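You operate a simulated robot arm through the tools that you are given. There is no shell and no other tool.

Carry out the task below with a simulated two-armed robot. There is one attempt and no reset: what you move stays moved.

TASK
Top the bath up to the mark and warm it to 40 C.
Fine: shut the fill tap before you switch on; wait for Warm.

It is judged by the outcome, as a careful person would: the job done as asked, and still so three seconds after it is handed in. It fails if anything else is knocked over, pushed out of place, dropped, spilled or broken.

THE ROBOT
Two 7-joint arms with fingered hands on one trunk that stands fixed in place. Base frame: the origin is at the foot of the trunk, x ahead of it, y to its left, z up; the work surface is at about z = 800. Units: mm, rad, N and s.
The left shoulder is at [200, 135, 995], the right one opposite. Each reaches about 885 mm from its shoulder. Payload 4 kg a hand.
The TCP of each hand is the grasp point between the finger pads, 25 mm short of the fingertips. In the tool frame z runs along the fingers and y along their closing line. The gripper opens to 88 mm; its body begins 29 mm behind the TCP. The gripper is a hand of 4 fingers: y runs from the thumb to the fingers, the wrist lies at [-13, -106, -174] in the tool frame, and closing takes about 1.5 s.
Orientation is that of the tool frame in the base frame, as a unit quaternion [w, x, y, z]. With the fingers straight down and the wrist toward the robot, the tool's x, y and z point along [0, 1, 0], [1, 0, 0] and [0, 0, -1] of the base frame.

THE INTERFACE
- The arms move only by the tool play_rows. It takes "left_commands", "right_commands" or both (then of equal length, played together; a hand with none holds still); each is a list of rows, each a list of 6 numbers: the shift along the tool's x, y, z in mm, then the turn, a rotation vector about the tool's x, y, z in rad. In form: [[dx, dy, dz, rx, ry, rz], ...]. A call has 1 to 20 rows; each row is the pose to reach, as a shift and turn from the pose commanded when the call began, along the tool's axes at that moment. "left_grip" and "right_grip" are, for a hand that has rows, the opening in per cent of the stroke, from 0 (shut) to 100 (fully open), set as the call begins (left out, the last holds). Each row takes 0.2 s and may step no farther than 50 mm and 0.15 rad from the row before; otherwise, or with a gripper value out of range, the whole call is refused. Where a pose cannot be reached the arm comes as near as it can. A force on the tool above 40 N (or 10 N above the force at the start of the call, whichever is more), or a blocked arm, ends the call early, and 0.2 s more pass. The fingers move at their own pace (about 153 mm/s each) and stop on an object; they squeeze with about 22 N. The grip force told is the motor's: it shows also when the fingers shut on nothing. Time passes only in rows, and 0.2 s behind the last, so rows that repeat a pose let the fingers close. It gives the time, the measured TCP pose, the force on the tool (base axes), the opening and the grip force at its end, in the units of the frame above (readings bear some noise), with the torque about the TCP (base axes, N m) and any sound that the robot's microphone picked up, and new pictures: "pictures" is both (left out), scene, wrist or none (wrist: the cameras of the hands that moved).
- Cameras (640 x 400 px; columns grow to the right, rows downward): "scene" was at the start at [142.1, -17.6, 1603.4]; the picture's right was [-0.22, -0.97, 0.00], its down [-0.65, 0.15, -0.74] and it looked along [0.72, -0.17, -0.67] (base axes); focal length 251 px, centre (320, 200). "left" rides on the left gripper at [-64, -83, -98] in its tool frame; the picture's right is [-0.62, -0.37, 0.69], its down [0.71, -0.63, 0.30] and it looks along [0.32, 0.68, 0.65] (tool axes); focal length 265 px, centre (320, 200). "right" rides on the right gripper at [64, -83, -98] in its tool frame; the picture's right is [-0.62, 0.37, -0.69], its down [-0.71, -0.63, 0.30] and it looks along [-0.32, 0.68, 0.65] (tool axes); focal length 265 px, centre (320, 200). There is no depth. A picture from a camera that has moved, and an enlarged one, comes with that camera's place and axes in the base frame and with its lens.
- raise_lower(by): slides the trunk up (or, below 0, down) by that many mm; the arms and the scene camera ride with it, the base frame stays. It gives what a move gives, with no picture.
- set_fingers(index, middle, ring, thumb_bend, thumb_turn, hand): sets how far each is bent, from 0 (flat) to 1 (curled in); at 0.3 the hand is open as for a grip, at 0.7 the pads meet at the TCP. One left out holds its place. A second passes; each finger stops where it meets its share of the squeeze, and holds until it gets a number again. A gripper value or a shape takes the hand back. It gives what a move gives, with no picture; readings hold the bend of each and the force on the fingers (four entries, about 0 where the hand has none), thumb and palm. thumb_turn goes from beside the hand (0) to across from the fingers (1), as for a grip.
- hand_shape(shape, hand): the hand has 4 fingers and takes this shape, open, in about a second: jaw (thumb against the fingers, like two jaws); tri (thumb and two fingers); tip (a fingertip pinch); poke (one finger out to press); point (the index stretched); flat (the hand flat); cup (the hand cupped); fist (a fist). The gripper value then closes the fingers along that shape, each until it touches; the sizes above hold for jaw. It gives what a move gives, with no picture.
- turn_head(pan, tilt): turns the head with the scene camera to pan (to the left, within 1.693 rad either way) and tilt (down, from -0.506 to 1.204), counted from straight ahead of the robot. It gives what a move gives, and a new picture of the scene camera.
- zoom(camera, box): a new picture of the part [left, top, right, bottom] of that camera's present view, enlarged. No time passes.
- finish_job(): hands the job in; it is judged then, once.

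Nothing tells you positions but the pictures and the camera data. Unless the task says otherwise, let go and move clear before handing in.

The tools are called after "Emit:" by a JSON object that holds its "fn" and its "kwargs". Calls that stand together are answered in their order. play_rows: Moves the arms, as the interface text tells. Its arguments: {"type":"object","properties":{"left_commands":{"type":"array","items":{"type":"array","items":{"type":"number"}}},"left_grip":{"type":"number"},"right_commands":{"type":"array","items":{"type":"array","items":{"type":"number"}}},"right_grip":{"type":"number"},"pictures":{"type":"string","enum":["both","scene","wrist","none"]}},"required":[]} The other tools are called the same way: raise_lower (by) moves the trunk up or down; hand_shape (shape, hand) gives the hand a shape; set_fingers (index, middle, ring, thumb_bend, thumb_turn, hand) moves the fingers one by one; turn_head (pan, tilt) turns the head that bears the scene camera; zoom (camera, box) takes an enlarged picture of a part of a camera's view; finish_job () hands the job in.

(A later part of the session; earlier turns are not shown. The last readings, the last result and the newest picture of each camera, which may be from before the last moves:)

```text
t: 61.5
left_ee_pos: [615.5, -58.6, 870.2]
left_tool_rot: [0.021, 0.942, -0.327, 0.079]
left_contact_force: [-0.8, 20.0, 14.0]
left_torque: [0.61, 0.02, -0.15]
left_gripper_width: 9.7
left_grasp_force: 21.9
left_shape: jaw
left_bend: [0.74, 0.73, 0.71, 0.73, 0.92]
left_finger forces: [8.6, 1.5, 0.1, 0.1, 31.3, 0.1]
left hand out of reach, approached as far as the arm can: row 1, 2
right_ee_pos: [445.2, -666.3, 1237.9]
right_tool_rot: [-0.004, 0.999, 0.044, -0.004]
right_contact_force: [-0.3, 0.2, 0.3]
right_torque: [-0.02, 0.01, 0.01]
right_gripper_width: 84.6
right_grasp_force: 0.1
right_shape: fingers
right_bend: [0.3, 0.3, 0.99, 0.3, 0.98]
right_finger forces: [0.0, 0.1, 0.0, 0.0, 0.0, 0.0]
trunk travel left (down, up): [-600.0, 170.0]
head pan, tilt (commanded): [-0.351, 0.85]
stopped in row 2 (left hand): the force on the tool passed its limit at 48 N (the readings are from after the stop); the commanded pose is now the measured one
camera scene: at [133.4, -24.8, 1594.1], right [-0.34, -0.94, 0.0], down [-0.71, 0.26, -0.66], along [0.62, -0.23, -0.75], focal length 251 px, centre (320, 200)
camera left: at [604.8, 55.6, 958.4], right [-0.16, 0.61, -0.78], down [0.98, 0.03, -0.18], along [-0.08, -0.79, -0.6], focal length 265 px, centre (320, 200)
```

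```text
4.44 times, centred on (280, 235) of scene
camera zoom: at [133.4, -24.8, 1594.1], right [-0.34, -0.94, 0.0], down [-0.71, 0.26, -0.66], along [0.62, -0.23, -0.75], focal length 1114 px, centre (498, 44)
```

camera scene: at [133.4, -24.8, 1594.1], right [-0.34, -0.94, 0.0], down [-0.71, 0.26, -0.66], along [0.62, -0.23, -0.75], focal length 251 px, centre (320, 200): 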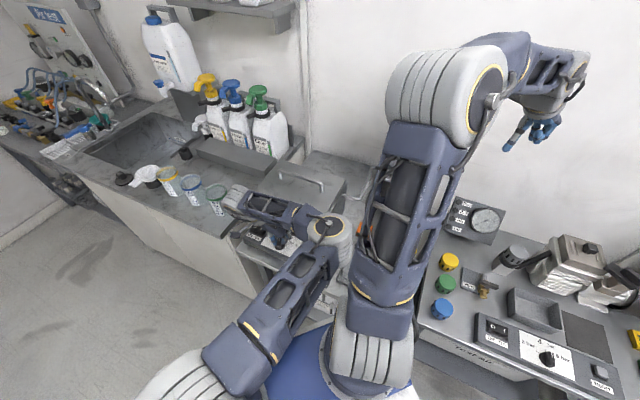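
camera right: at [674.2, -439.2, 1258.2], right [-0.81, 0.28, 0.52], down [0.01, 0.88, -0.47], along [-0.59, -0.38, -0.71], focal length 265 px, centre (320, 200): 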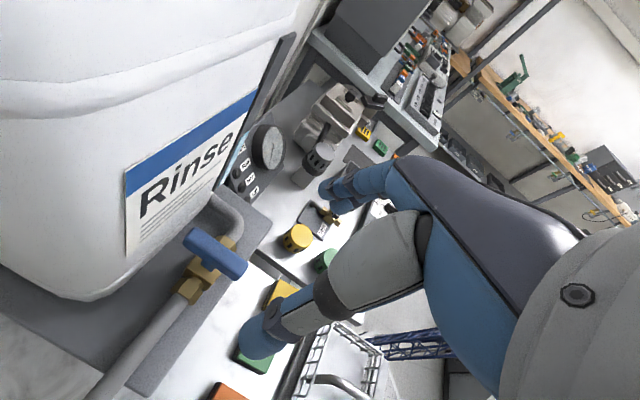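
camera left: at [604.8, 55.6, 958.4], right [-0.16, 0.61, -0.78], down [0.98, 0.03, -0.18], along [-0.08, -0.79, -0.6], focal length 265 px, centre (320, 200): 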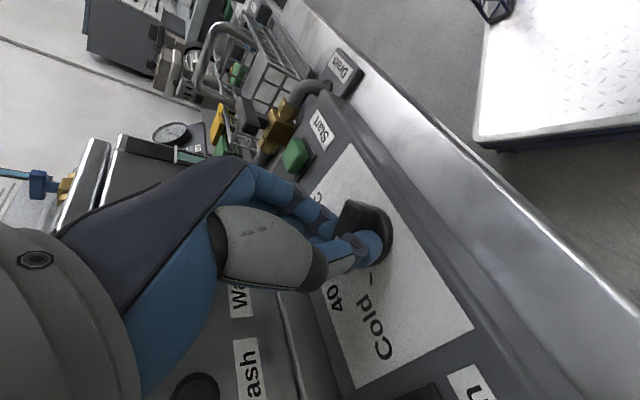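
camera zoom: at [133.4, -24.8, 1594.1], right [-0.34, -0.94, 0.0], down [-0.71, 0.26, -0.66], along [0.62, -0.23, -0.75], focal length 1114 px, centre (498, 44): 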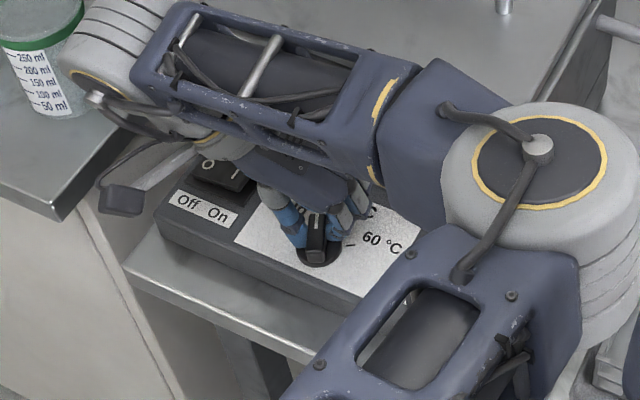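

The left arm hit a joint limit. The knob has turned only part way, to about −20°, with −45° needed. I'll release it, lift off, and look at the pointer.

Emit:
{"fn": "play_rows", "kwargs": {"left_commands": [[0, 0, 0, 0, 0, 0], [0, 0, 0, 0, 0, 0], [0, 0, 0, 0, 0, 0], [0, 0, 0, 0, 0, 0], [0, 0, -20, 0, 0, 0], [0, 0, -45, 0, 0, 0], [0, 0, -70, 0, 0, 0]], "left_grip": 60, "pictures": "both"}}

Emit:
{"fn": "zoom", "kwargs": {"camera": "scene", "box": [220, 190, 340, 280]}}

Emit:
{"fn": "zoom", "kwargs": {"camera": "left", "box": [300, 150, 500, 350]}}

```text
t: 63.1
left_ee_pos: [611.3, -64.5, 939.9]
left_tool_rot: [0.023, 0.941, -0.328, 0.076]
left_contact_force: [0.5, 0.4, -0.2]
left_torque: [0.0, 0.0, 0.0]
left_gripper_width: 52.6
left_grasp_force: 0.0
left_shape: jaw
left_bend: [0.29, 0.41, 0.37, 0.65, 1.0]
left_finger forces: [0.0, 0.1, 0.0, 0.1, 0.0, 0.0]
left hand out of reach, approached as far as the arm can: row 6, 7
right_ee_pos: [444.7, -666.2, 1236.7]
right_tool_rot: [-0.004, 0.999, 0.044, -0.004]
right_contact_force: [-0.6, -0.2, -0.3]
right_torque: [0.01, 0.0, -0.01]
right_gripper_width: 84.6
right_grasp_force: 0.1
right_shape: fingers
right_bend: [0.3, 0.3, 0.99, 0.3, 0.98]
right_finger forces: [0.0, 0.0, 0.0, 0.0, 0.0, 0.0]
trunk travel left (down, up): [-600.0, 170.0]
head pan, tilt (commanded): [-0.351, 0.85]
camera scene: at [134.2, -25.8, 1593.8], right [-0.34, -0.94, 0.0], down [-0.71, 0.26, -0.66], along [0.62, -0.23, -0.75], focal length 251 px, centre (320, 200)
camera left: at [601.4, 50.0, 1027.6], right [-0.16, 0.6, -0.78], down [0.98, 0.03, -0.18], along [-0.09, -0.8, -0.6], focal length 265 px, centre (320, 200)
```

scene: 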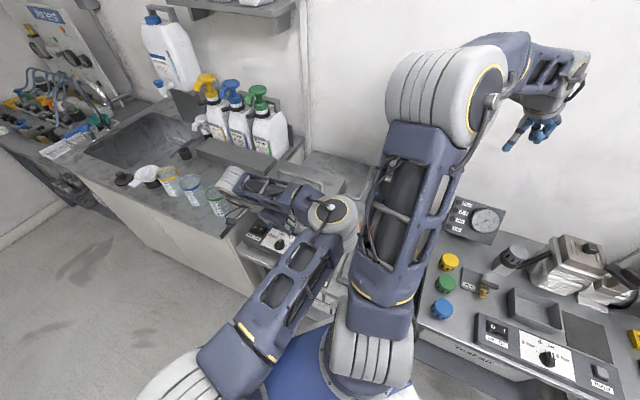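
left: 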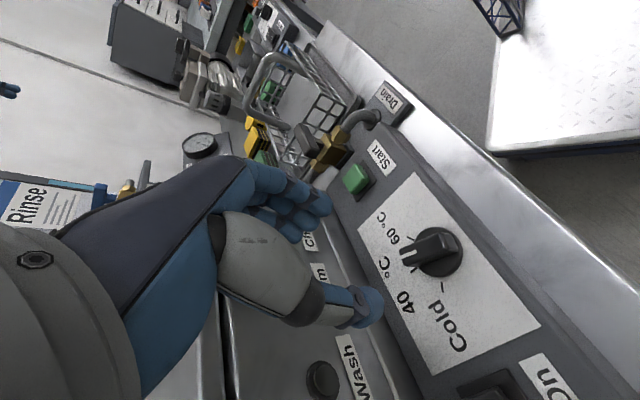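

```text
4.44 times, centred on (280, 235) of scene
camera zoom: at [134.2, -25.8, 1593.8], right [-0.34, -0.94, 0.0], down [-0.71, 0.26, -0.66], along [0.62, -0.23, -0.75], focal length 1114 px, centre (498, 44)
```

zoom: 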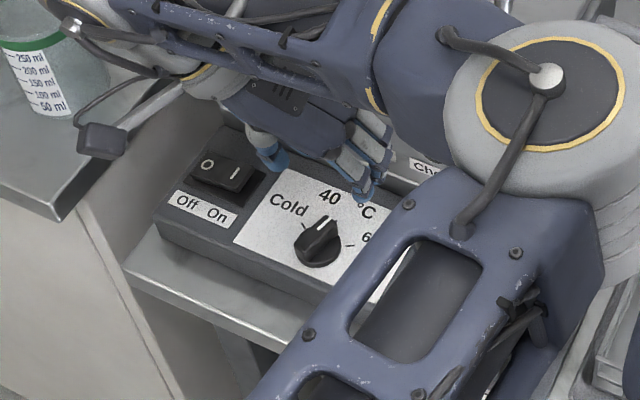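

```text
2.00 times, centred on (400, 250) of left
camera zoom: at [601.4, 50.0, 1027.6], right [-0.16, 0.6, -0.78], down [0.98, 0.03, -0.18], along [-0.09, -0.8, -0.6], focal length 531 px, centre (160, 100)
```

zoom: 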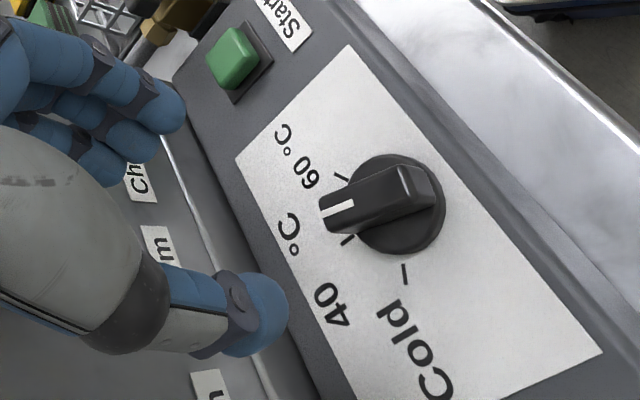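

Emit:
{"fn": "zoom", "kwargs": {"camera": "scene", "box": [262, 225, 302, 255]}}

Emit:
{"fn": "zoom", "kwargs": {"camera": "left", "box": [380, 200, 480, 300]}}

```text
13.33 times, centred on (282, 240) of scene
camera zoom: at [134.2, -25.8, 1593.8], right [-0.34, -0.94, 0.0], down [-0.71, 0.26, -0.66], along [0.62, -0.23, -0.75], focal length 3342 px, centre (827, -333)
```

zoom: 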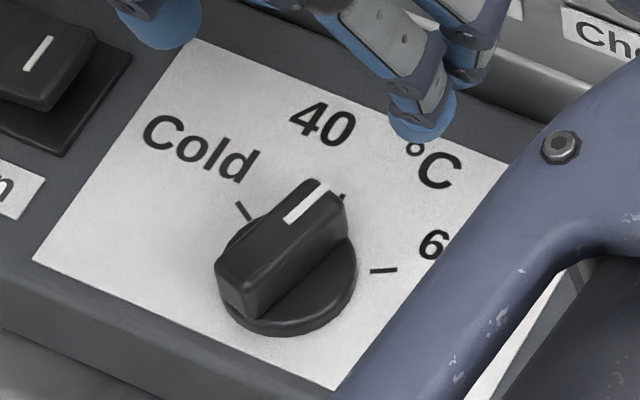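

```text
4.00 times, centred on (430, 250) of left
camera zoom: at [601.4, 50.0, 1027.6], right [-0.16, 0.6, -0.78], down [0.98, 0.03, -0.18], along [-0.09, -0.8, -0.6], focal length 1062 px, centre (-120, 0)
```

zoom: 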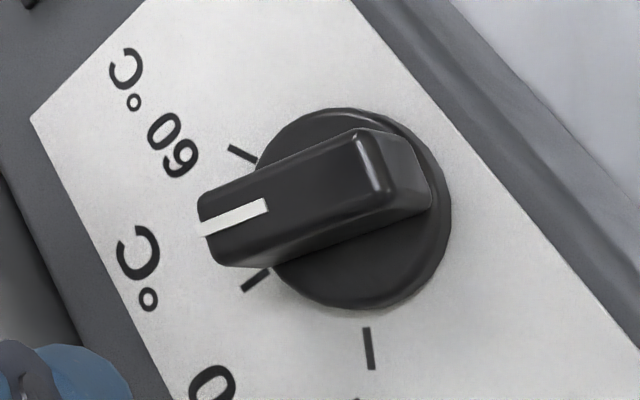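

The pointer has overshot 40 by about 14° (it's at roughly −60° and the 40 tick is at −46°). I'll move the left hand up and back, then swing it round to a comfortable orientation whose closing line will align the bar exactly with the 40 mark.

Emit:
{"fn": "play_rows", "kwargs": {"left_commands": [[7, 0, -39.4, 0, 0, 0], [14, 0, -78.8, 0, 0, 0], [-15, -6, -104, 0, -0.04, 0], [-44, -12, -130, 0, -0.08, 0], [-73, -18, -155, 0, -0.13, 0], [-102.7, -23.4, -180.7, 0, -0.175, 0]], "left_grip": 100, "pictures": "scene"}}

```text
t: 64.5
left_ee_pos: [522.6, 39.1, 1100.6]
left_tool_rot: [-0.006, 0.944, -0.331, -0.004]
left_contact_force: [0.0, -0.6, -0.2]
left_torque: [0.0, 0.03, -0.03]
left_gripper_width: 87.8
left_grasp_force: 0.1
left_shape: jaw
left_bend: [0.3, 0.3, 0.3, 0.3, 0.98]
left_finger forces: [0.0, 0.1, 0.0, 0.0, 0.0, 0.0]
right_ee_pos: [444.0, -666.7, 1236.8]
right_tool_rot: [-0.003, 0.999, 0.045, -0.004]
right_contact_force: [0.1, -0.6, -0.3]
right_torque: [0.03, -0.01, -0.01]
right_gripper_width: 84.3
right_grasp_force: 0.1
right_shape: fingers
right_bend: [0.3, 0.3, 0.99, 0.3, 0.98]
right_finger forces: [0.1, 0.0, 0.0, 0.1, 0.0, 0.0]
trunk travel left (down, up): [-600.0, 170.0]
head pan, tilt (commanded): [-0.351, 0.85]
camera scene: at [134.3, -26.2, 1593.9], right [-0.34, -0.94, 0.0], down [-0.71, 0.26, -0.66], along [0.62, -0.23, -0.75], focal length 251 px, centre (320, 200)
```

scene: 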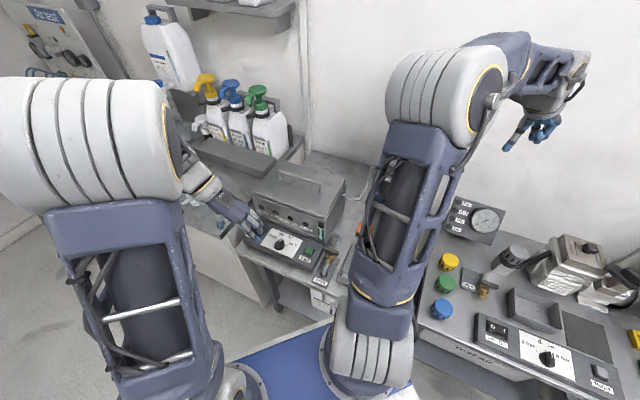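

Emit:
{"fn": "zoom", "kwargs": {"camera": "scene", "box": [262, 225, 302, 255]}}

Emit:
{"fn": "zoom", "kwargs": {"camera": "scene", "box": [200, 150, 350, 280]}}

```text
13.33 times, centred on (282, 240) of scene
camera zoom: at [134.3, -26.2, 1593.9], right [-0.34, -0.94, 0.0], down [-0.71, 0.26, -0.66], along [0.62, -0.23, -0.75], focal length 3342 px, centre (827, -333)
```

zoom: 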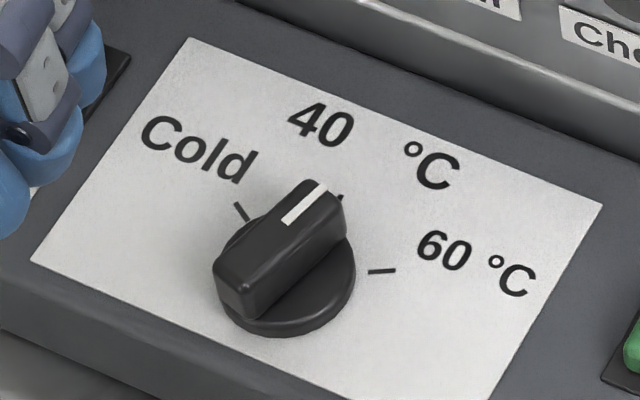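

```text
3.08 times, centred on (275, 215) of scene
camera zoom: at [134.3, -26.2, 1593.9], right [-0.34, -0.94, 0.0], down [-0.71, 0.26, -0.66], along [0.62, -0.23, -0.75], focal length 771 px, centre (458, 154)
```

zoom: 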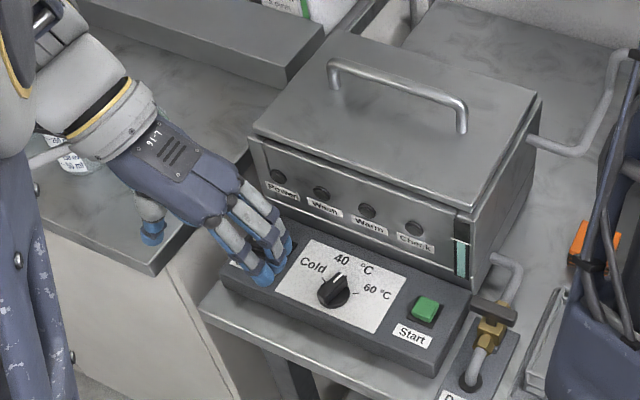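

Emit:
{"fn": "play_rows", "kwargs": {"left_commands": [[0, 0, 0, 0, 0, -0.145], [0, 0, 0, 0, 0, -0.29], [0, 0, 0, 0, 0, -0.435], [0, 0, 0, 0, 0, -0.58], [0, 0, 0, 0, 0, -0.725], [0, 0, 0, 0, 0, -0.87], [0, 0, 0, 0, 0, -1.015], [0, 0, 0, 0, 0, -1.16], [0, 0, 0, 0, 0, -1.305], [0, 0, 0, 0, 0, -1.45]], "pictures": "scene"}}

Emit:
{"fn": "play_rows", "kwargs": {"left_commands": [[0, 0, 0, 0, 0, -0.145], [0, 0, 0, 0, 0, -0.29], [0, 0, 0, 0, 0, -0.435], [0, 0, 0, 0, 0, -0.58], [0, 0, 0, 0, 0, -0.725], [0, 0, 0, 0, 0, -0.87], [0, 0, 0, 0, 0, -1.015], [0, 0, 0, 0, 0, -1.16], [0, 0, 0, 0, 0, -1.305], [0, 0, 0, 0, 0, -1.445], [0, 0, 0, 0, 0, -1.58]], "pictures": "both"}}

```text
t: 66.7
left_ee_pos: [523.9, 38.2, 1099.9]
left_tool_rot: [-0.006, 0.925, 0.38, 0.0]
left_contact_force: [0.5, -0.6, -0.9]
left_torque: [-0.02, 0.0, 0.04]
left_gripper_width: 87.9
left_grasp_force: 0.1
left_shape: jaw
left_bend: [0.3, 0.3, 0.3, 0.3, 0.98]
left_finger forces: [0.0, 0.0, 0.0, 0.0, 0.0, 0.1]
right_ee_pos: [444.5, -666.5, 1237.5]
right_tool_rot: [-0.003, 0.999, 0.044, -0.003]
right_contact_force: [0.0, 0.5, -0.1]
right_torque: [0.01, 0.01, -0.01]
right_gripper_width: 84.4
right_grasp_force: 0.2
right_shape: fingers
right_bend: [0.3, 0.3, 0.99, 0.3, 0.98]
right_finger forces: [0.0, 0.1, 0.0, 0.1, 0.0, 0.1]
trunk travel left (down, up): [-600.0, 170.0]
head pan, tilt (commanded): [-0.351, 0.85]
camera scene: at [134.1, -25.7, 1593.9], right [-0.34, -0.94, 0.0], down [-0.71, 0.26, -0.66], along [0.62, -0.23, -0.75], focal length 251 px, centre (320, 200)
```

scene: 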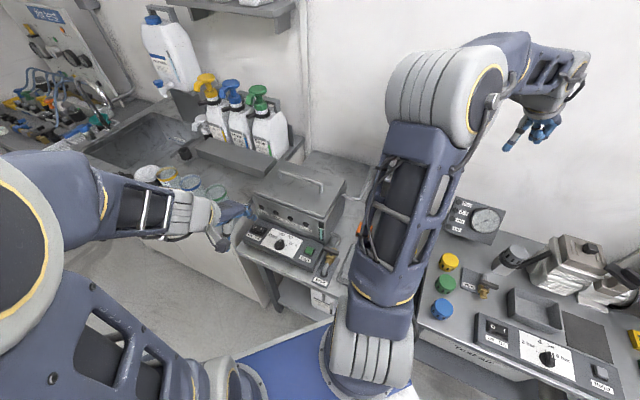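

```text
t: 69.1
left_ee_pos: [523.4, 35.3, 1101.0]
left_tool_rot: [-0.003, 0.381, 0.924, 0.005]
left_contact_force: [0.8, 0.1, -0.7]
left_torque: [0.0, -0.01, 0.0]
left_gripper_width: 87.8
left_grasp_force: 0.1
left_shape: jaw
left_bend: [0.3, 0.3, 0.3, 0.3, 0.98]
left_finger forces: [0.1, 0.0, 0.0, 0.0, 0.1, 0.0]
right_ee_pos: [443.9, -667.3, 1237.5]
right_tool_rot: [-0.003, 0.999, 0.044, -0.002]
right_contact_force: [-0.1, -0.4, -0.5]
right_torque: [0.01, -0.02, 0.01]
right_gripper_width: 84.7
right_grasp_force: 0.1
right_shape: fingers
right_bend: [0.3, 0.3, 0.99, 0.3, 0.98]
right_finger forces: [0.0, 0.0, 0.1, 0.1, 0.0, 0.0]
trunk travel left (down, up): [-600.0, 170.0]
head pan, tilt (commanded): [-0.351, 0.85]
camera scene: at [134.0, -25.6, 1593.9], right [-0.34, -0.94, 0.0], down [-0.71, 0.26, -0.66], along [0.62, -0.23, -0.75], focal length 251 px, centre (320, 200)
camera left: at [510.1, -68.6, 1198.3], right [0.18, -0.69, -0.7], down [-0.95, 0.06, -0.3], along [0.25, 0.72, -0.65], focal length 265 px, centre (320, 200)
```

scene: 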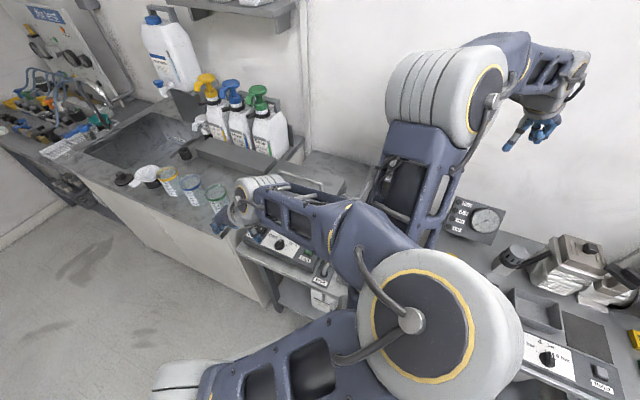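
left: 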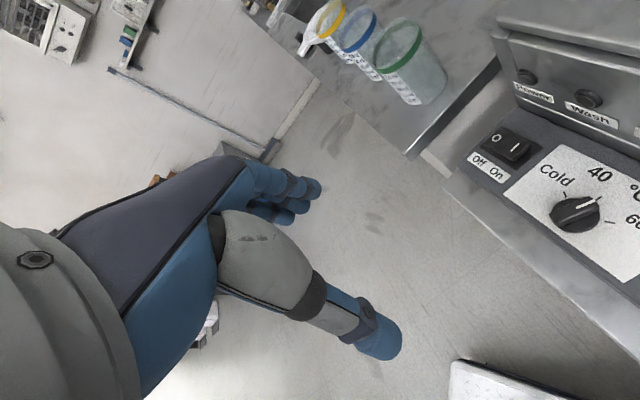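

Emit:
{"fn": "zoom", "kwargs": {"camera": "left", "box": [520, 150, 640, 270]}}

```text
3.33 times, centred on (580, 210) of left
camera zoom: at [510.1, -68.6, 1198.3], right [0.18, -0.69, -0.7], down [-0.95, 0.06, -0.3], along [0.25, 0.72, -0.65], focal length 885 px, centre (-547, 167)
```

zoom: 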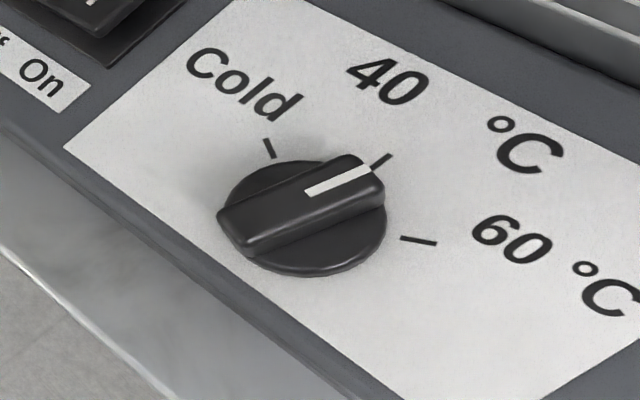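

The clearest view puts the overshoot at about 17°. The left elbow is crossing toward the right side in this posture, which I don't like. I'll bring the left arm back to its own side and use the right hand, which can take a natural grasp here.

Emit:
{"fn": "play_rows", "kwargs": {"left_commands": [[11, 8, -4, 0, 0, 0.145], [22, 17, -7, 0, 0, 0.29], [33, 25, -11, 0, 0, 0.435], [44, 34, -15, 0, 0, 0.58], [55, 42, -18, 0, 0, 0.725], [66, 50, -22, 0, 0, 0.87], [77, 59, -26, 0, 0, 1.015], [88, 67, -29, 0, 0, 1.16], [99, 76, -33, 0, 0, 1.305], [110, 84, -37, 0, 0, 1.445], [120, 92, -40, 0, 0, 1.5708]], "pictures": "scene"}}

```text
t: 71.5
left_ee_pos: [502.1, 187.5, 1144.2]
left_tool_rot: [-0.007, 0.924, 0.382, 0.0]
left_contact_force: [-0.8, -0.6, 0.2]
left_torque: [0.0, -0.03, 0.0]
left_gripper_width: 87.5
left_grasp_force: 0.0
left_shape: jaw
left_bend: [0.3, 0.3, 0.3, 0.3, 0.98]
left_finger forces: [0.0, 0.0, 0.1, 0.0, 0.0, 0.1]
left hand out of reach, approached as far as the arm can: row 4, 5, 6, 7
right_ee_pos: [444.6, -666.9, 1237.2]
right_tool_rot: [-0.004, 0.999, 0.045, -0.002]
right_contact_force: [0.2, -0.2, 0.3]
right_torque: [-0.02, -0.04, -0.01]
right_gripper_width: 84.5
right_grasp_force: 0.0
right_shape: fingers
right_bend: [0.3, 0.3, 0.99, 0.3, 0.98]
right_finger forces: [0.0, 0.1, 0.0, 0.1, 0.0, 0.0]
trunk travel left (down, up): [-600.0, 170.0]
head pan, tilt (commanded): [-0.351, 0.85]
camera scene: at [134.0, -25.8, 1593.9], right [-0.34, -0.94, 0.0], down [-0.71, 0.26, -0.66], along [0.62, -0.23, -0.75], focal length 251 px, centre (320, 200)
```

scene: 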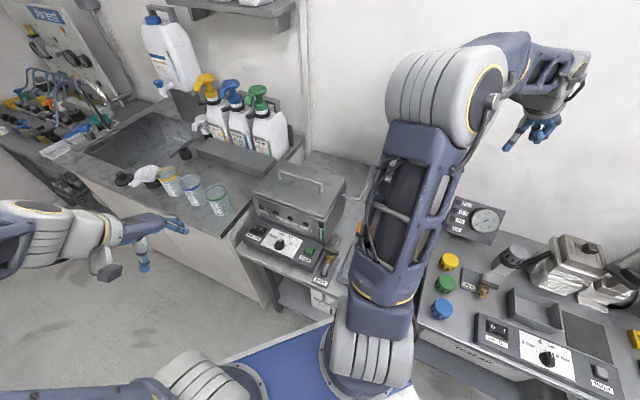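

Emit:
{"fn": "hand_shape", "kwargs": {"hand": "right", "shape": "jaw"}}

Emit:
{"fn": "play_rows", "kwargs": {"right_commands": [[0, -23, 0, 0, 0, -0.145], [0, -46, 0, 0, 0, -0.29], [0, -69, 0, 0, 0, -0.435], [0, -92, 0, 0, 0, -0.58], [-1, -115, 0, 0, 0, -0.725], [-1, -138, 0, 0, 0, -0.87], [-1, -160, 0, 0, 0, -1.015], [-1, -183, 0, 0, 0, -1.16], [-1, -206, 0, 0, 0, -1.305], [-2, -229, 0, 0, 0, -1.445], [-2, -250, 0, 0, 0, -1.58]], "pictures": "scene"}}

```text
t: 72.4
left_ee_pos: [502.7, 185.3, 1143.9]
left_tool_rot: [-0.006, 0.923, 0.384, 0.0]
left_contact_force: [0.6, -0.8, 0.2]
left_torque: [0.01, -0.02, 0.02]
left_gripper_width: 87.7
left_grasp_force: 0.1
left_shape: jaw
left_bend: [0.3, 0.3, 0.3, 0.3, 0.98]
left_finger forces: [0.1, 0.0, 0.0, 0.1, 0.0, 0.1]
right_ee_pos: [444.2, -666.3, 1237.4]
right_tool_rot: [-0.003, 0.999, 0.045, -0.003]
right_contact_force: [-0.6, 0.1, -0.8]
right_torque: [-0.01, -0.02, -0.01]
right_gripper_width: 87.6
right_grasp_force: 0.1
right_shape: jaw
right_bend: [0.3, 0.3, 0.3, 0.3, 0.98]
right_finger forces: [0.0, 0.1, 0.0, 0.0, 0.0, 0.0]
trunk travel left (down, up): [-600.0, 170.0]
head pan, tilt (commanded): [-0.351, 0.85]
```

```text
t: 74.8
left_ee_pos: [503.7, 186.7, 1142.0]
left_tool_rot: [-0.007, 0.924, 0.382, 0.0]
left_contact_force: [-0.9, -0.6, -0.1]
left_torque: [0.01, 0.01, 0.02]
left_gripper_width: 87.9
left_grasp_force: 0.0
left_shape: jaw
left_bend: [0.3, 0.3, 0.3, 0.3, 0.98]
left_finger forces: [0.0, 0.2, 0.0, 0.0, 0.0, 0.1]
right_ee_pos: [422.9, -415.8, 1240.1]
right_tool_rot: [-0.004, 0.67, 0.742, 0.001]
right_contact_force: [0.2, -0.8, -0.5]
right_torque: [-0.02, 0.01, 0.01]
right_gripper_width: 87.7
right_grasp_force: 0.1
right_shape: jaw
right_bend: [0.3, 0.3, 0.3, 0.3, 0.98]
right_finger forces: [0.1, 0.0, 0.1, 0.0, 0.0, 0.0]
trunk travel left (down, up): [-600.0, 170.0]
head pan, tilt (commanded): [-0.351, 0.85]
camera scene: at [134.1, -25.8, 1593.9], right [-0.34, -0.94, 0.0], down [-0.71, 0.26, -0.66], along [0.62, -0.23, -0.75], focal length 251 px, centre (320, 200)
```

scene: 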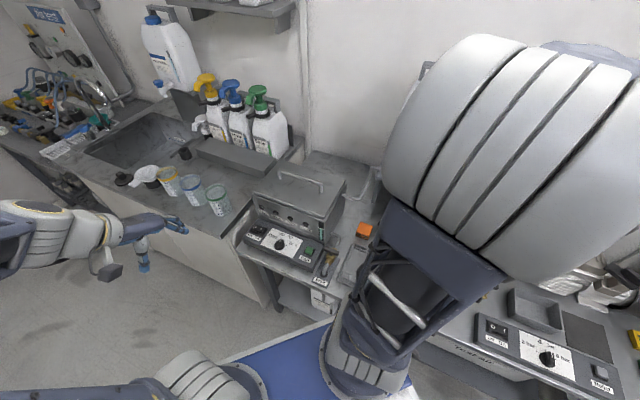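

Emit:
{"fn": "play_rows", "kwargs": {"right_commands": [[40, 19, 11, 0, 0, -0.05], [81, 38, 22, 0, 0, -0.1], [121, 56, 34, 0, 0, -0.15], [161, 75, 45, 0, 0, -0.2], [202, 94, 56, 0, 0, -0.245], [242, 113, 67, 0, 0, -0.29], [282, 131, 79, 0, 0, -0.34], [322.5, 150.3, 90, 0, 0, -0.387]], "pictures": "both"}}

```text
t: 76.6
left_ee_pos: [502.4, 186.4, 1143.7]
left_tool_rot: [-0.007, 0.924, 0.383, 0.0]
left_contact_force: [-0.3, 0.8, -0.3]
left_torque: [0.01, -0.02, -0.02]
left_gripper_width: 87.8
left_grasp_force: 0.0
left_shape: jaw
left_bend: [0.3, 0.3, 0.3, 0.3, 0.98]
left_finger forces: [0.1, 0.1, 0.0, 0.0, 0.0, 0.0]
right_ee_pos: [537.6, -83.1, 1152.7]
right_tool_rot: [-0.003, 0.516, 0.856, 0.002]
right_contact_force: [-0.3, -0.1, 0.7]
right_torque: [0.01, 0.0, -0.01]
right_gripper_width: 87.5
right_grasp_force: 0.1
right_shape: jaw
right_bend: [0.3, 0.3, 0.3, 0.3, 0.98]
right_finger forces: [0.0, 0.0, 0.0, 0.0, 0.0, 0.1]
trunk travel left (down, up): [-600.0, 170.0]
head pan, tilt (commanded): [-0.351, 0.85]
camera scene: at [133.7, -25.9, 1593.9], right [-0.34, -0.94, 0.0], down [-0.71, 0.26, -0.66], along [0.62, -0.23, -0.75], focal length 251 px, centre (320, 200)
camera right: at [436.2, -63.6, 1251.6], right [0.62, -0.38, 0.69], down [-0.23, -0.92, -0.31], along [0.75, 0.04, -0.66], focal length 265 px, centre (320, 200)
```

scene: 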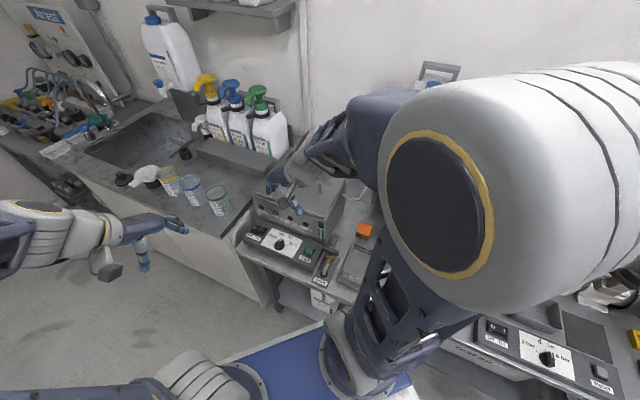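
right: 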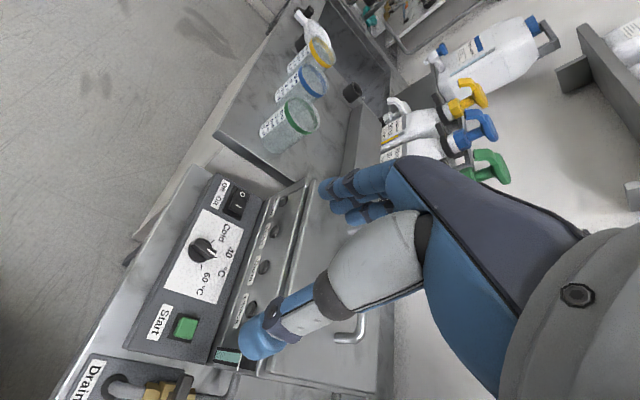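

Emit:
{"fn": "play_rows", "kwargs": {"right_commands": [[5, 15, 39, 0, -0.052, 0], [10, 30, 77, 0, -0.105, 0], [16, 44, 116, 0, -0.157, 0], [21, 59, 155, 0, -0.21, 0], [26, 74, 193.7, 0, -0.262, 0]], "pictures": "both"}}

Emit:
{"fn": "zoom", "kwargs": {"camera": "right", "box": [130, 150, 350, 350]}}

Emit:
{"fn": "zoom", "kwargs": {"camera": "scene", "box": [220, 180, 340, 280]}}

```text
t: 77.8
left_ee_pos: [502.2, 185.2, 1143.4]
left_tool_rot: [-0.006, 0.924, 0.383, 0.0]
left_contact_force: [0.2, 0.4, -0.1]
left_torque: [0.03, -0.03, -0.02]
left_gripper_width: 87.7
left_grasp_force: 0.0
left_shape: jaw
left_bend: [0.3, 0.3, 0.3, 0.3, 0.98]
left_finger forces: [0.0, 0.0, 0.1, 0.1, 0.0, 0.0]
right_ee_pos: [588.2, -27.8, 959.0]
right_tool_rot: [0.108, 0.513, 0.849, -0.066]
right_contact_force: [-0.4, -1.2, 0.1]
right_torque: [0.0, -0.02, 0.02]
right_gripper_width: 87.7
right_grasp_force: 0.1
right_shape: jaw
right_bend: [0.3, 0.3, 0.3, 0.3, 0.98]
right_finger forces: [0.0, 0.0, 0.1, 0.0, 0.0, 0.1]
trunk travel left (down, up): [-600.0, 170.0]
head pan, tilt (commanded): [-0.351, 0.85]
camera scene: at [133.8, -26.4, 1594.0], right [-0.34, -0.94, 0.0], down [-0.71, 0.26, -0.66], along [0.62, -0.23, -0.75], focal length 251 px, centre (320, 200)
camera right: at [475.7, 11.0, 1037.5], right [0.52, -0.21, 0.83], down [-0.2, -0.97, -0.11], along [0.83, -0.11, -0.55], focal length 265 px, centre (320, 200)
```

scene: 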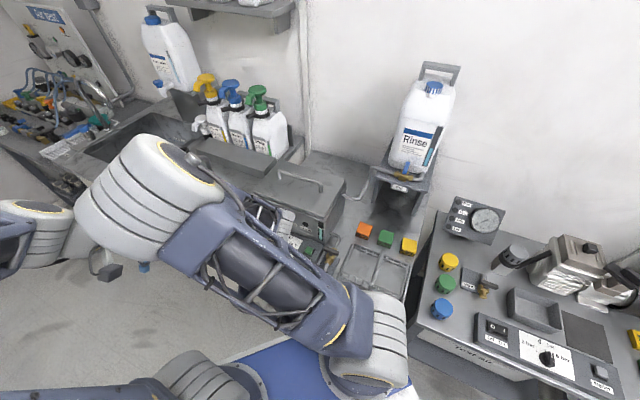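
right: 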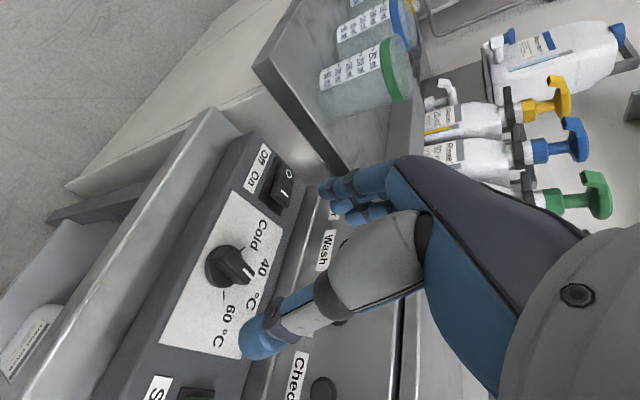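

```text
2.00 times, centred on (240, 250) of right
camera zoom: at [475.7, 11.0, 1037.5], right [0.52, -0.21, 0.83], down [-0.2, -0.97, -0.11], along [0.83, -0.11, -0.55], focal length 531 px, centre (480, 100)
```

zoom: 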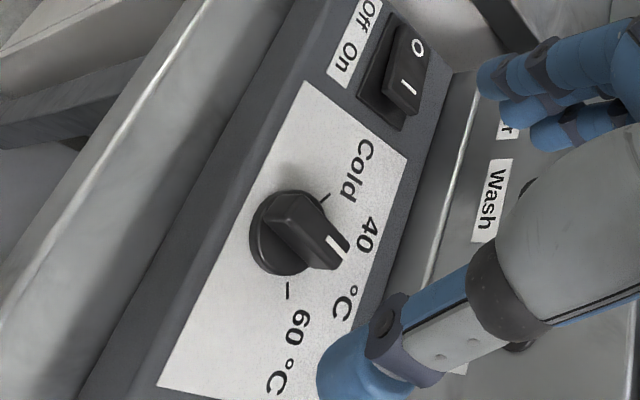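

```text
4.00 times, centred on (280, 230) of scene
camera zoom: at [133.8, -26.4, 1594.0], right [-0.34, -0.94, 0.0], down [-0.71, 0.26, -0.66], along [0.62, -0.23, -0.75], focal length 1003 px, centre (480, 80)
```

zoom: 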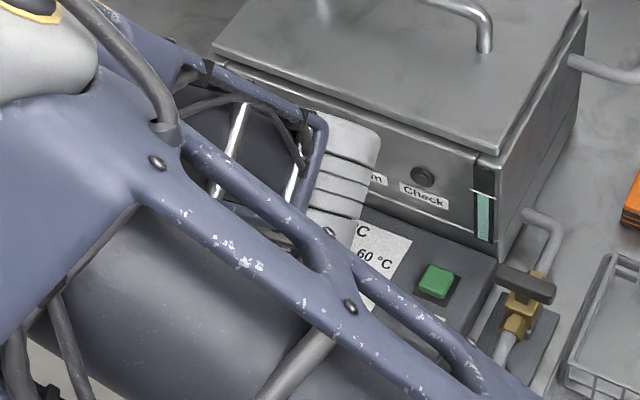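

The right elbow has swung over toward the left hand, so I'll move the left hand further left for clearance before continuing.

Emit:
{"fn": "play_rows", "kwargs": {"left_commands": [[14, -39, 0, 0, 0, 0], [28, -78, 0, 0, 0, 0], [42, -117, 0, 0, 0, 0], [56, -155, 0, 0, 0, 0]], "pictures": "scene"}}

```text
t: 78.8
left_ee_pos: [433.3, 332.6, 1145.8]
left_tool_rot: [-0.007, 0.924, 0.383, 0.0]
left_contact_force: [0.0, -0.8, -0.7]
left_torque: [-0.05, -0.01, -0.01]
left_gripper_width: 87.9
left_grasp_force: 0.0
left_shape: jaw
left_bend: [0.3, 0.3, 0.3, 0.3, 0.98]
left_finger forces: [0.0, 0.1, 0.1, 0.0, 0.0, 0.0]
right_ee_pos: [587.8, -28.8, 958.7]
right_tool_rot: [0.107, 0.513, 0.849, -0.067]
right_contact_force: [0.9, 0.8, -0.2]
right_torque: [0.03, 0.0, 0.0]
right_gripper_width: 87.9
right_grasp_force: 0.0
right_shape: jaw
right_bend: [0.3, 0.3, 0.3, 0.3, 0.98]
right_finger forces: [0.0, 0.1, 0.0, 0.1, 0.0, 0.1]
trunk travel left (down, up): [-600.0, 170.0]
head pan, tilt (commanded): [-0.351, 0.85]
camera scene: at [134.3, -26.1, 1593.9], right [-0.34, -0.94, 0.0], down [-0.71, 0.26, -0.66], along [0.62, -0.23, -0.75], focal length 251 px, centre (320, 200)
```

scene: 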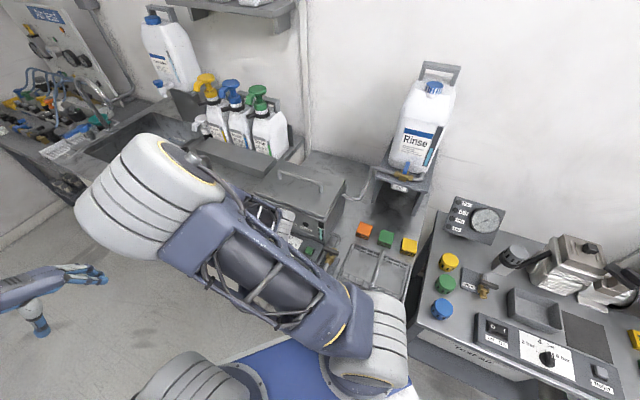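

Emit:
{"fn": "play_rows", "kwargs": {"right_commands": [[0.5, 1.3, 20, 0, 0, 0], [1, 2.6, 40, 0, 0, 0], [1.4, 3.8, 62, 0, 0, 0]], "pictures": "wrist"}}

Emit:
{"fn": "zoom", "kwargs": {"camera": "right", "box": [180, 150, 400, 350]}}

```text
t: 79.6
left_ee_pos: [433.4, 333.6, 1147.5]
left_tool_rot: [-0.006, 0.924, 0.383, 0.0]
left_contact_force: [-0.4, -0.2, -0.2]
left_torque: [-0.01, -0.02, -0.04]
left_gripper_width: 87.9
left_grasp_force: 0.0
left_shape: jaw
left_bend: [0.3, 0.3, 0.3, 0.3, 0.98]
left_finger forces: [0.0, 0.0, 0.0, 0.0, 0.0, 0.0]
right_ee_pos: [599.8, -35.0, 897.6]
right_tool_rot: [0.107, 0.512, 0.85, -0.066]
right_contact_force: [-0.5, -0.7, 0.0]
right_torque: [0.01, 0.02, -0.04]
right_gripper_width: 87.9
right_grasp_force: 0.1
right_shape: jaw
right_bend: [0.3, 0.3, 0.3, 0.3, 0.98]
right_finger forces: [0.1, 0.0, 0.0, 0.1, 0.0, 0.1]
trunk travel left (down, up): [-600.0, 170.0]
head pan, tilt (commanded): [-0.351, 0.85]
camera right: at [486.4, 3.8, 976.4], right [0.53, -0.2, 0.83], down [-0.2, -0.97, -0.11], along [0.83, -0.1, -0.55], focal length 265 px, centre (320, 200)
```

right: 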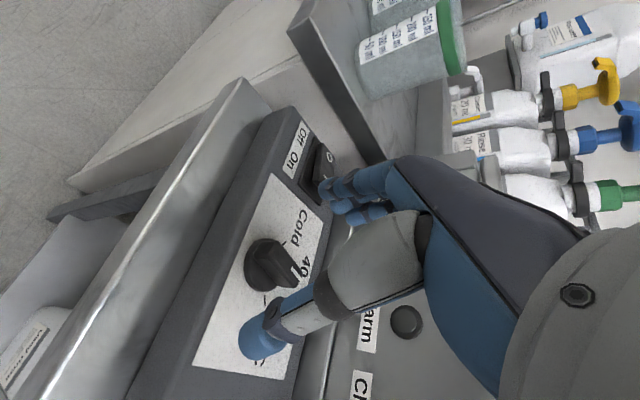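

```text
2.00 times, centred on (290, 250) of right
camera zoom: at [486.4, 3.8, 976.4], right [0.53, -0.2, 0.83], down [-0.2, -0.97, -0.11], along [0.83, -0.1, -0.55], focal length 531 px, centre (380, 100)
```

zoom: 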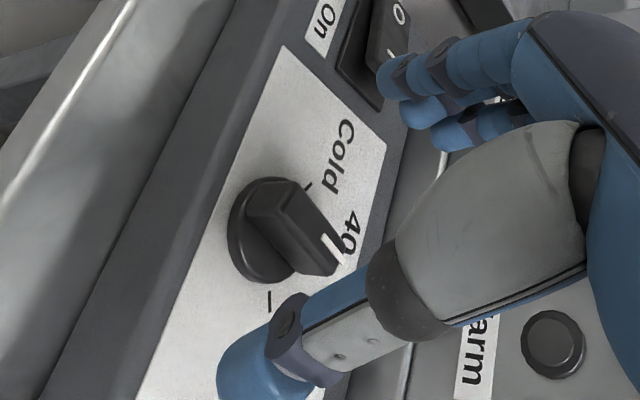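

Emit:
{"fn": "play_rows", "kwargs": {"right_commands": [[0, 0, 0, 0, 0, 0], [0, 0, 0, 0, 0, 0], [-0.7, -0.6, 9, 0, 0, 0], [-1.4, -1.2, 18, 0, 0, 0], [-2, -1.7, 27, 0, 0, 0]], "right_grip": 60, "pictures": "wrist"}}

Emit:
{"fn": "zoom", "kwargs": {"camera": "right", "box": [200, 150, 420, 350]}}

```text
t: 80.8
left_ee_pos: [434.2, 333.1, 1147.3]
left_tool_rot: [-0.006, 0.924, 0.383, 0.0]
left_contact_force: [-0.5, -0.4, 0.1]
left_torque: [-0.01, -0.02, 0.01]
left_gripper_width: 88.0
left_grasp_force: 0.1
left_shape: jaw
left_bend: [0.3, 0.3, 0.3, 0.3, 0.98]
left_finger forces: [0.0, 0.0, 0.0, 0.1, 0.1, 0.0]
right_ee_pos: [600.6, -43.0, 872.5]
right_tool_rot: [0.108, 0.513, 0.849, -0.066]
right_contact_force: [0.0, 0.6, 0.5]
right_torque: [-0.01, 0.01, 0.02]
right_gripper_width: 53.3
right_grasp_force: 0.0
right_shape: jaw
right_bend: [0.29, 0.4, 0.37, 0.64, 1.0]
right_finger forces: [0.0, 0.0, 0.1, 0.0, 0.1, 0.0]
trunk travel left (down, up): [-600.0, 170.0]
head pan, tilt (commanded): [-0.351, 0.85]
camera right: at [488.6, -3.8, 951.0], right [0.53, -0.2, 0.83], down [-0.2, -0.97, -0.11], along [0.83, -0.11, -0.55], focal length 265 px, centre (320, 200)
```

right: 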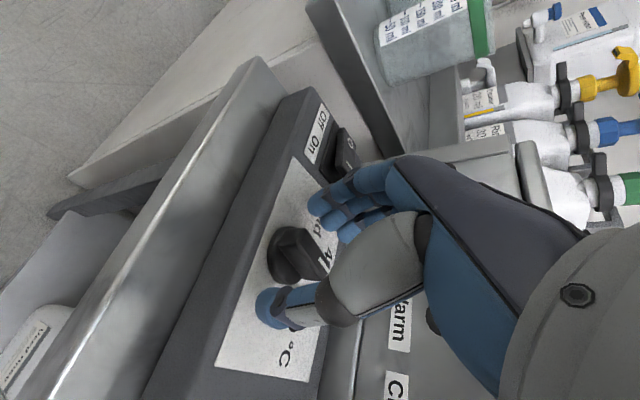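

```text
2.00 times, centred on (310, 250) of right
camera zoom: at [488.6, -3.8, 951.0], right [0.53, -0.2, 0.83], down [-0.2, -0.97, -0.11], along [0.83, -0.11, -0.55], focal length 531 px, centre (340, 100)
```

zoom: 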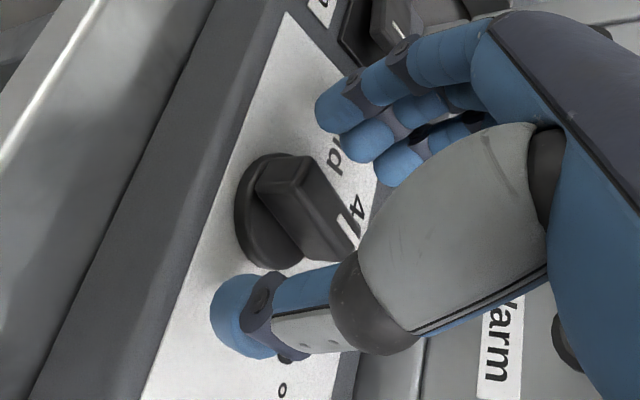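

Emit:
{"fn": "play_rows", "kwargs": {"right_commands": [[0, 0, 0, 0, 0, 0], [0, 0, 0, 0, 0, 0], [0, 0, 0, 0, 0, 0], [0, 0, 0, 0, 0, 0], [0, 0, 0, 0, 0, 0], [0, 0, 0, 0, 0, 0]], "right_grip": 0, "pictures": "wrist"}}

Emit:
{"fn": "zoom", "kwargs": {"camera": "right", "box": [200, 150, 420, 350]}}

```text
t: 82.2
left_ee_pos: [434.0, 333.8, 1146.2]
left_tool_rot: [-0.006, 0.924, 0.383, 0.001]
left_contact_force: [0.3, -0.1, 1.0]
left_torque: [0.03, 0.02, -0.01]
left_gripper_width: 88.1
left_grasp_force: 0.1
left_shape: jaw
left_bend: [0.3, 0.3, 0.3, 0.3, 0.98]
left_finger forces: [0.0, 0.1, 0.0, 0.0, 0.0, 0.0]
right_ee_pos: [600.7, -42.0, 870.6]
right_tool_rot: [0.108, 0.512, 0.849, -0.067]
right_contact_force: [2.5, -1.2, -0.2]
right_torque: [0.01, -0.09, 0.02]
right_gripper_width: 8.4
right_grasp_force: 21.5
right_shape: jaw
right_bend: [0.72, 0.62, 0.62, 0.73, 1.0]
right_finger forces: [12.7, 5.9, 2.4, 0.0, 19.2, 0.1]
trunk travel left (down, up): [-600.0, 170.0]
head pan, tilt (commanded): [-0.351, 0.85]
camera right: at [488.6, -3.8, 950.9], right [0.53, -0.2, 0.83], down [-0.2, -0.97, -0.11], along [0.83, -0.11, -0.55], focal length 265 px, centre (320, 200)
```

right: 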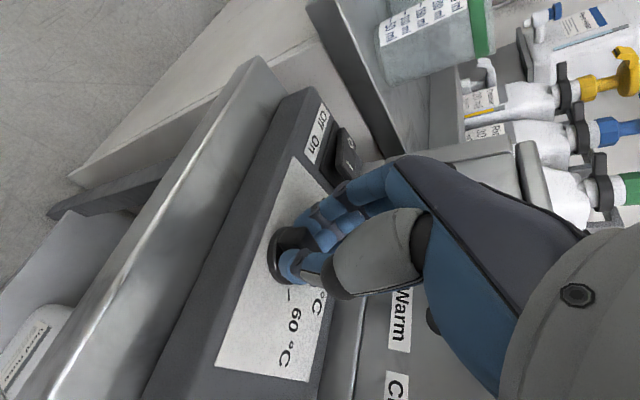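

```text
2.00 times, centred on (310, 250) of right
camera zoom: at [488.6, -3.8, 950.9], right [0.53, -0.2, 0.83], down [-0.2, -0.97, -0.11], along [0.83, -0.11, -0.55], focal length 531 px, centre (340, 100)
```

zoom: 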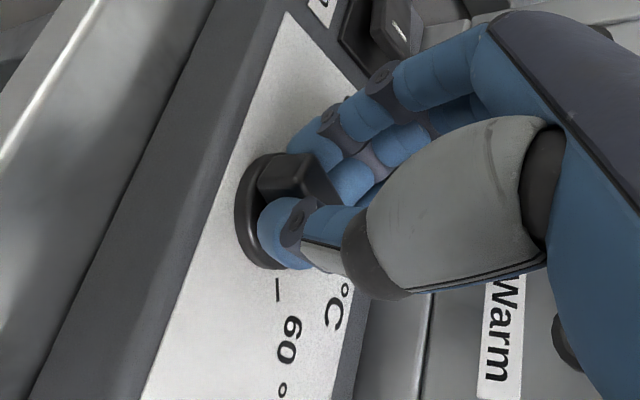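

Gripped squarely. Now I'll rotate counter-clockwise about 0.3 rad toward the 40 mark, then release and inspect.

Emit:
{"fn": "play_rows", "kwargs": {"right_commands": [[-0.1, -0.7, 0, -0.026, 0, -0.0966], [-0.2, -1.45, 0, -0.052, 0, -0.193], [-0.3, -2.2, 0.1, -0.08, 0, -0.3], [-0.3, -2.2, 0.1, -0.08, 0, -0.3]], "pictures": "wrist"}}

Emit:
{"fn": "zoom", "kwargs": {"camera": "right", "box": [200, 150, 420, 350]}}

```text
t: 83.2
left_ee_pos: [434.8, 332.6, 1146.4]
left_tool_rot: [-0.006, 0.923, 0.384, 0.0]
left_contact_force: [-0.1, -0.7, -0.4]
left_torque: [0.01, 0.0, -0.03]
left_gripper_width: 87.9
left_grasp_force: 0.0
left_shape: jaw
left_bend: [0.3, 0.3, 0.3, 0.3, 0.98]
left_finger forces: [0.1, 0.0, 0.0, 0.1, 0.1, 0.1]
right_ee_pos: [599.3, -44.4, 870.9]
right_tool_rot: [0.118, 0.375, 0.918, -0.047]
right_contact_force: [-1.3, -5.4, 8.1]
right_torque: [-0.16, -0.03, -0.06]
right_gripper_width: 8.2
right_grasp_force: 22.0
right_shape: jaw
right_bend: [0.72, 0.63, 0.65, 0.73, 1.0]
right_finger forces: [12.6, 5.1, 2.4, 0.0, 24.0, 0.0]
trunk travel left (down, up): [-600.0, 170.0]
head pan, tilt (commanded): [-0.351, 0.85]
camera right: at [481.0, -42.5, 950.1], right [0.56, -0.03, 0.83], down [0.11, -0.99, -0.11], along [0.82, 0.15, -0.55], focal length 265 px, centre (320, 200)
```

right: 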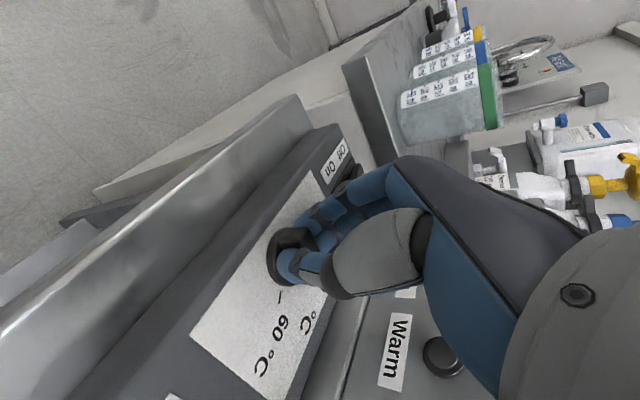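

```text
2.00 times, centred on (310, 250) of right
camera zoom: at [481.0, -42.5, 950.1], right [0.56, -0.03, 0.83], down [0.11, -0.99, -0.11], along [0.82, 0.15, -0.55], focal length 531 px, centre (340, 100)
```

zoom: 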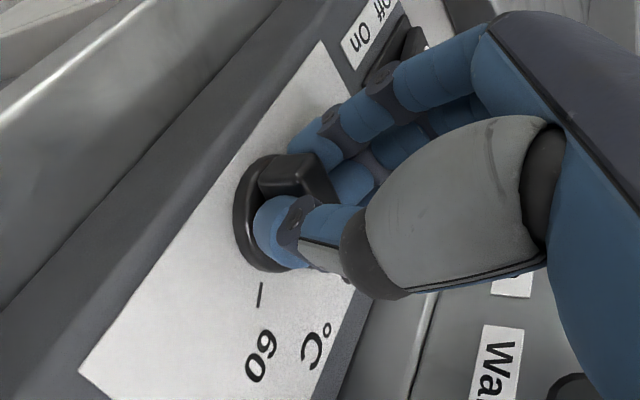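

Emit:
{"fn": "play_rows", "kwargs": {"right_commands": [[0, 0, 0, 0, 0, 0], [0, 0, 0, 0, 0, 0], [0, 0, 0, 0, 0, 0], [0, 0, 0, 0, 0, 0], [0, 0, -20, 0, 0, 0], [0, 0, -45, 0, 0, 0], [0, 0, -75, 0, 0, 0]], "right_grip": 60, "pictures": "wrist"}}

Emit:
{"fn": "zoom", "kwargs": {"camera": "right", "box": [180, 170, 320, 320]}}

```text
t: 84.8
left_ee_pos: [434.3, 333.3, 1147.2]
left_tool_rot: [-0.006, 0.924, 0.383, 0.0]
left_contact_force: [-0.3, 0.3, 0.1]
left_torque: [-0.02, 0.03, -0.03]
left_gripper_width: 87.8
left_grasp_force: 0.0
left_shape: jaw
left_bend: [0.3, 0.3, 0.3, 0.3, 0.98]
left_finger forces: [0.1, 0.0, 0.0, 0.0, 0.1, 0.1]
right_ee_pos: [588.1, -30.0, 941.6]
right_tool_rot: [0.116, 0.375, 0.919, -0.048]
right_contact_force: [-0.1, -0.2, -0.6]
right_torque: [0.02, 0.01, -0.01]
right_gripper_width: 52.5
right_grasp_force: 0.2
right_shape: jaw
right_bend: [0.29, 0.41, 0.37, 0.65, 1.0]
right_finger forces: [0.0, 0.0, 0.0, 0.1, 0.0, 0.0]
trunk travel left (down, up): [-600.0, 170.0]
head pan, tilt (commanded): [-0.351, 0.85]
camera right: at [469.5, -28.4, 1022.4], right [0.56, -0.04, 0.82], down [0.11, -0.99, -0.12], along [0.82, 0.15, -0.55], focal length 265 px, centre (320, 200)
```

right: 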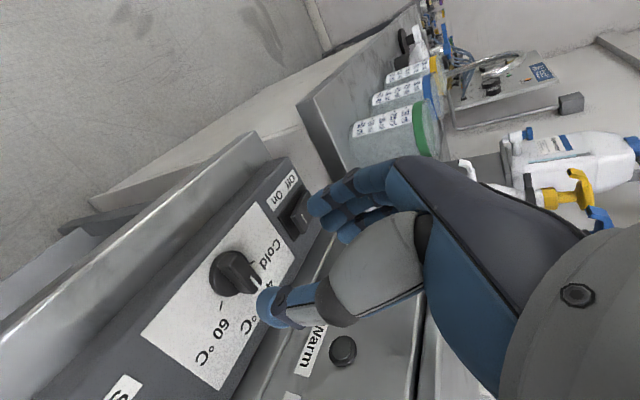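

```text
2.67 times, centred on (250, 245) of right
camera zoom: at [469.5, -28.4, 1022.4], right [0.56, -0.04, 0.82], down [0.11, -0.99, -0.12], along [0.82, 0.15, -0.55], focal length 708 px, centre (507, 80)
```

zoom: 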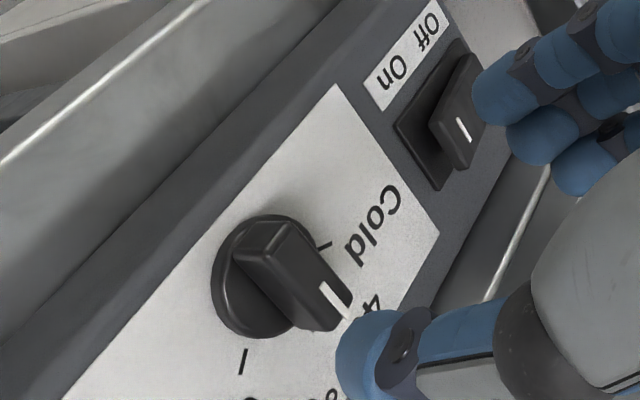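

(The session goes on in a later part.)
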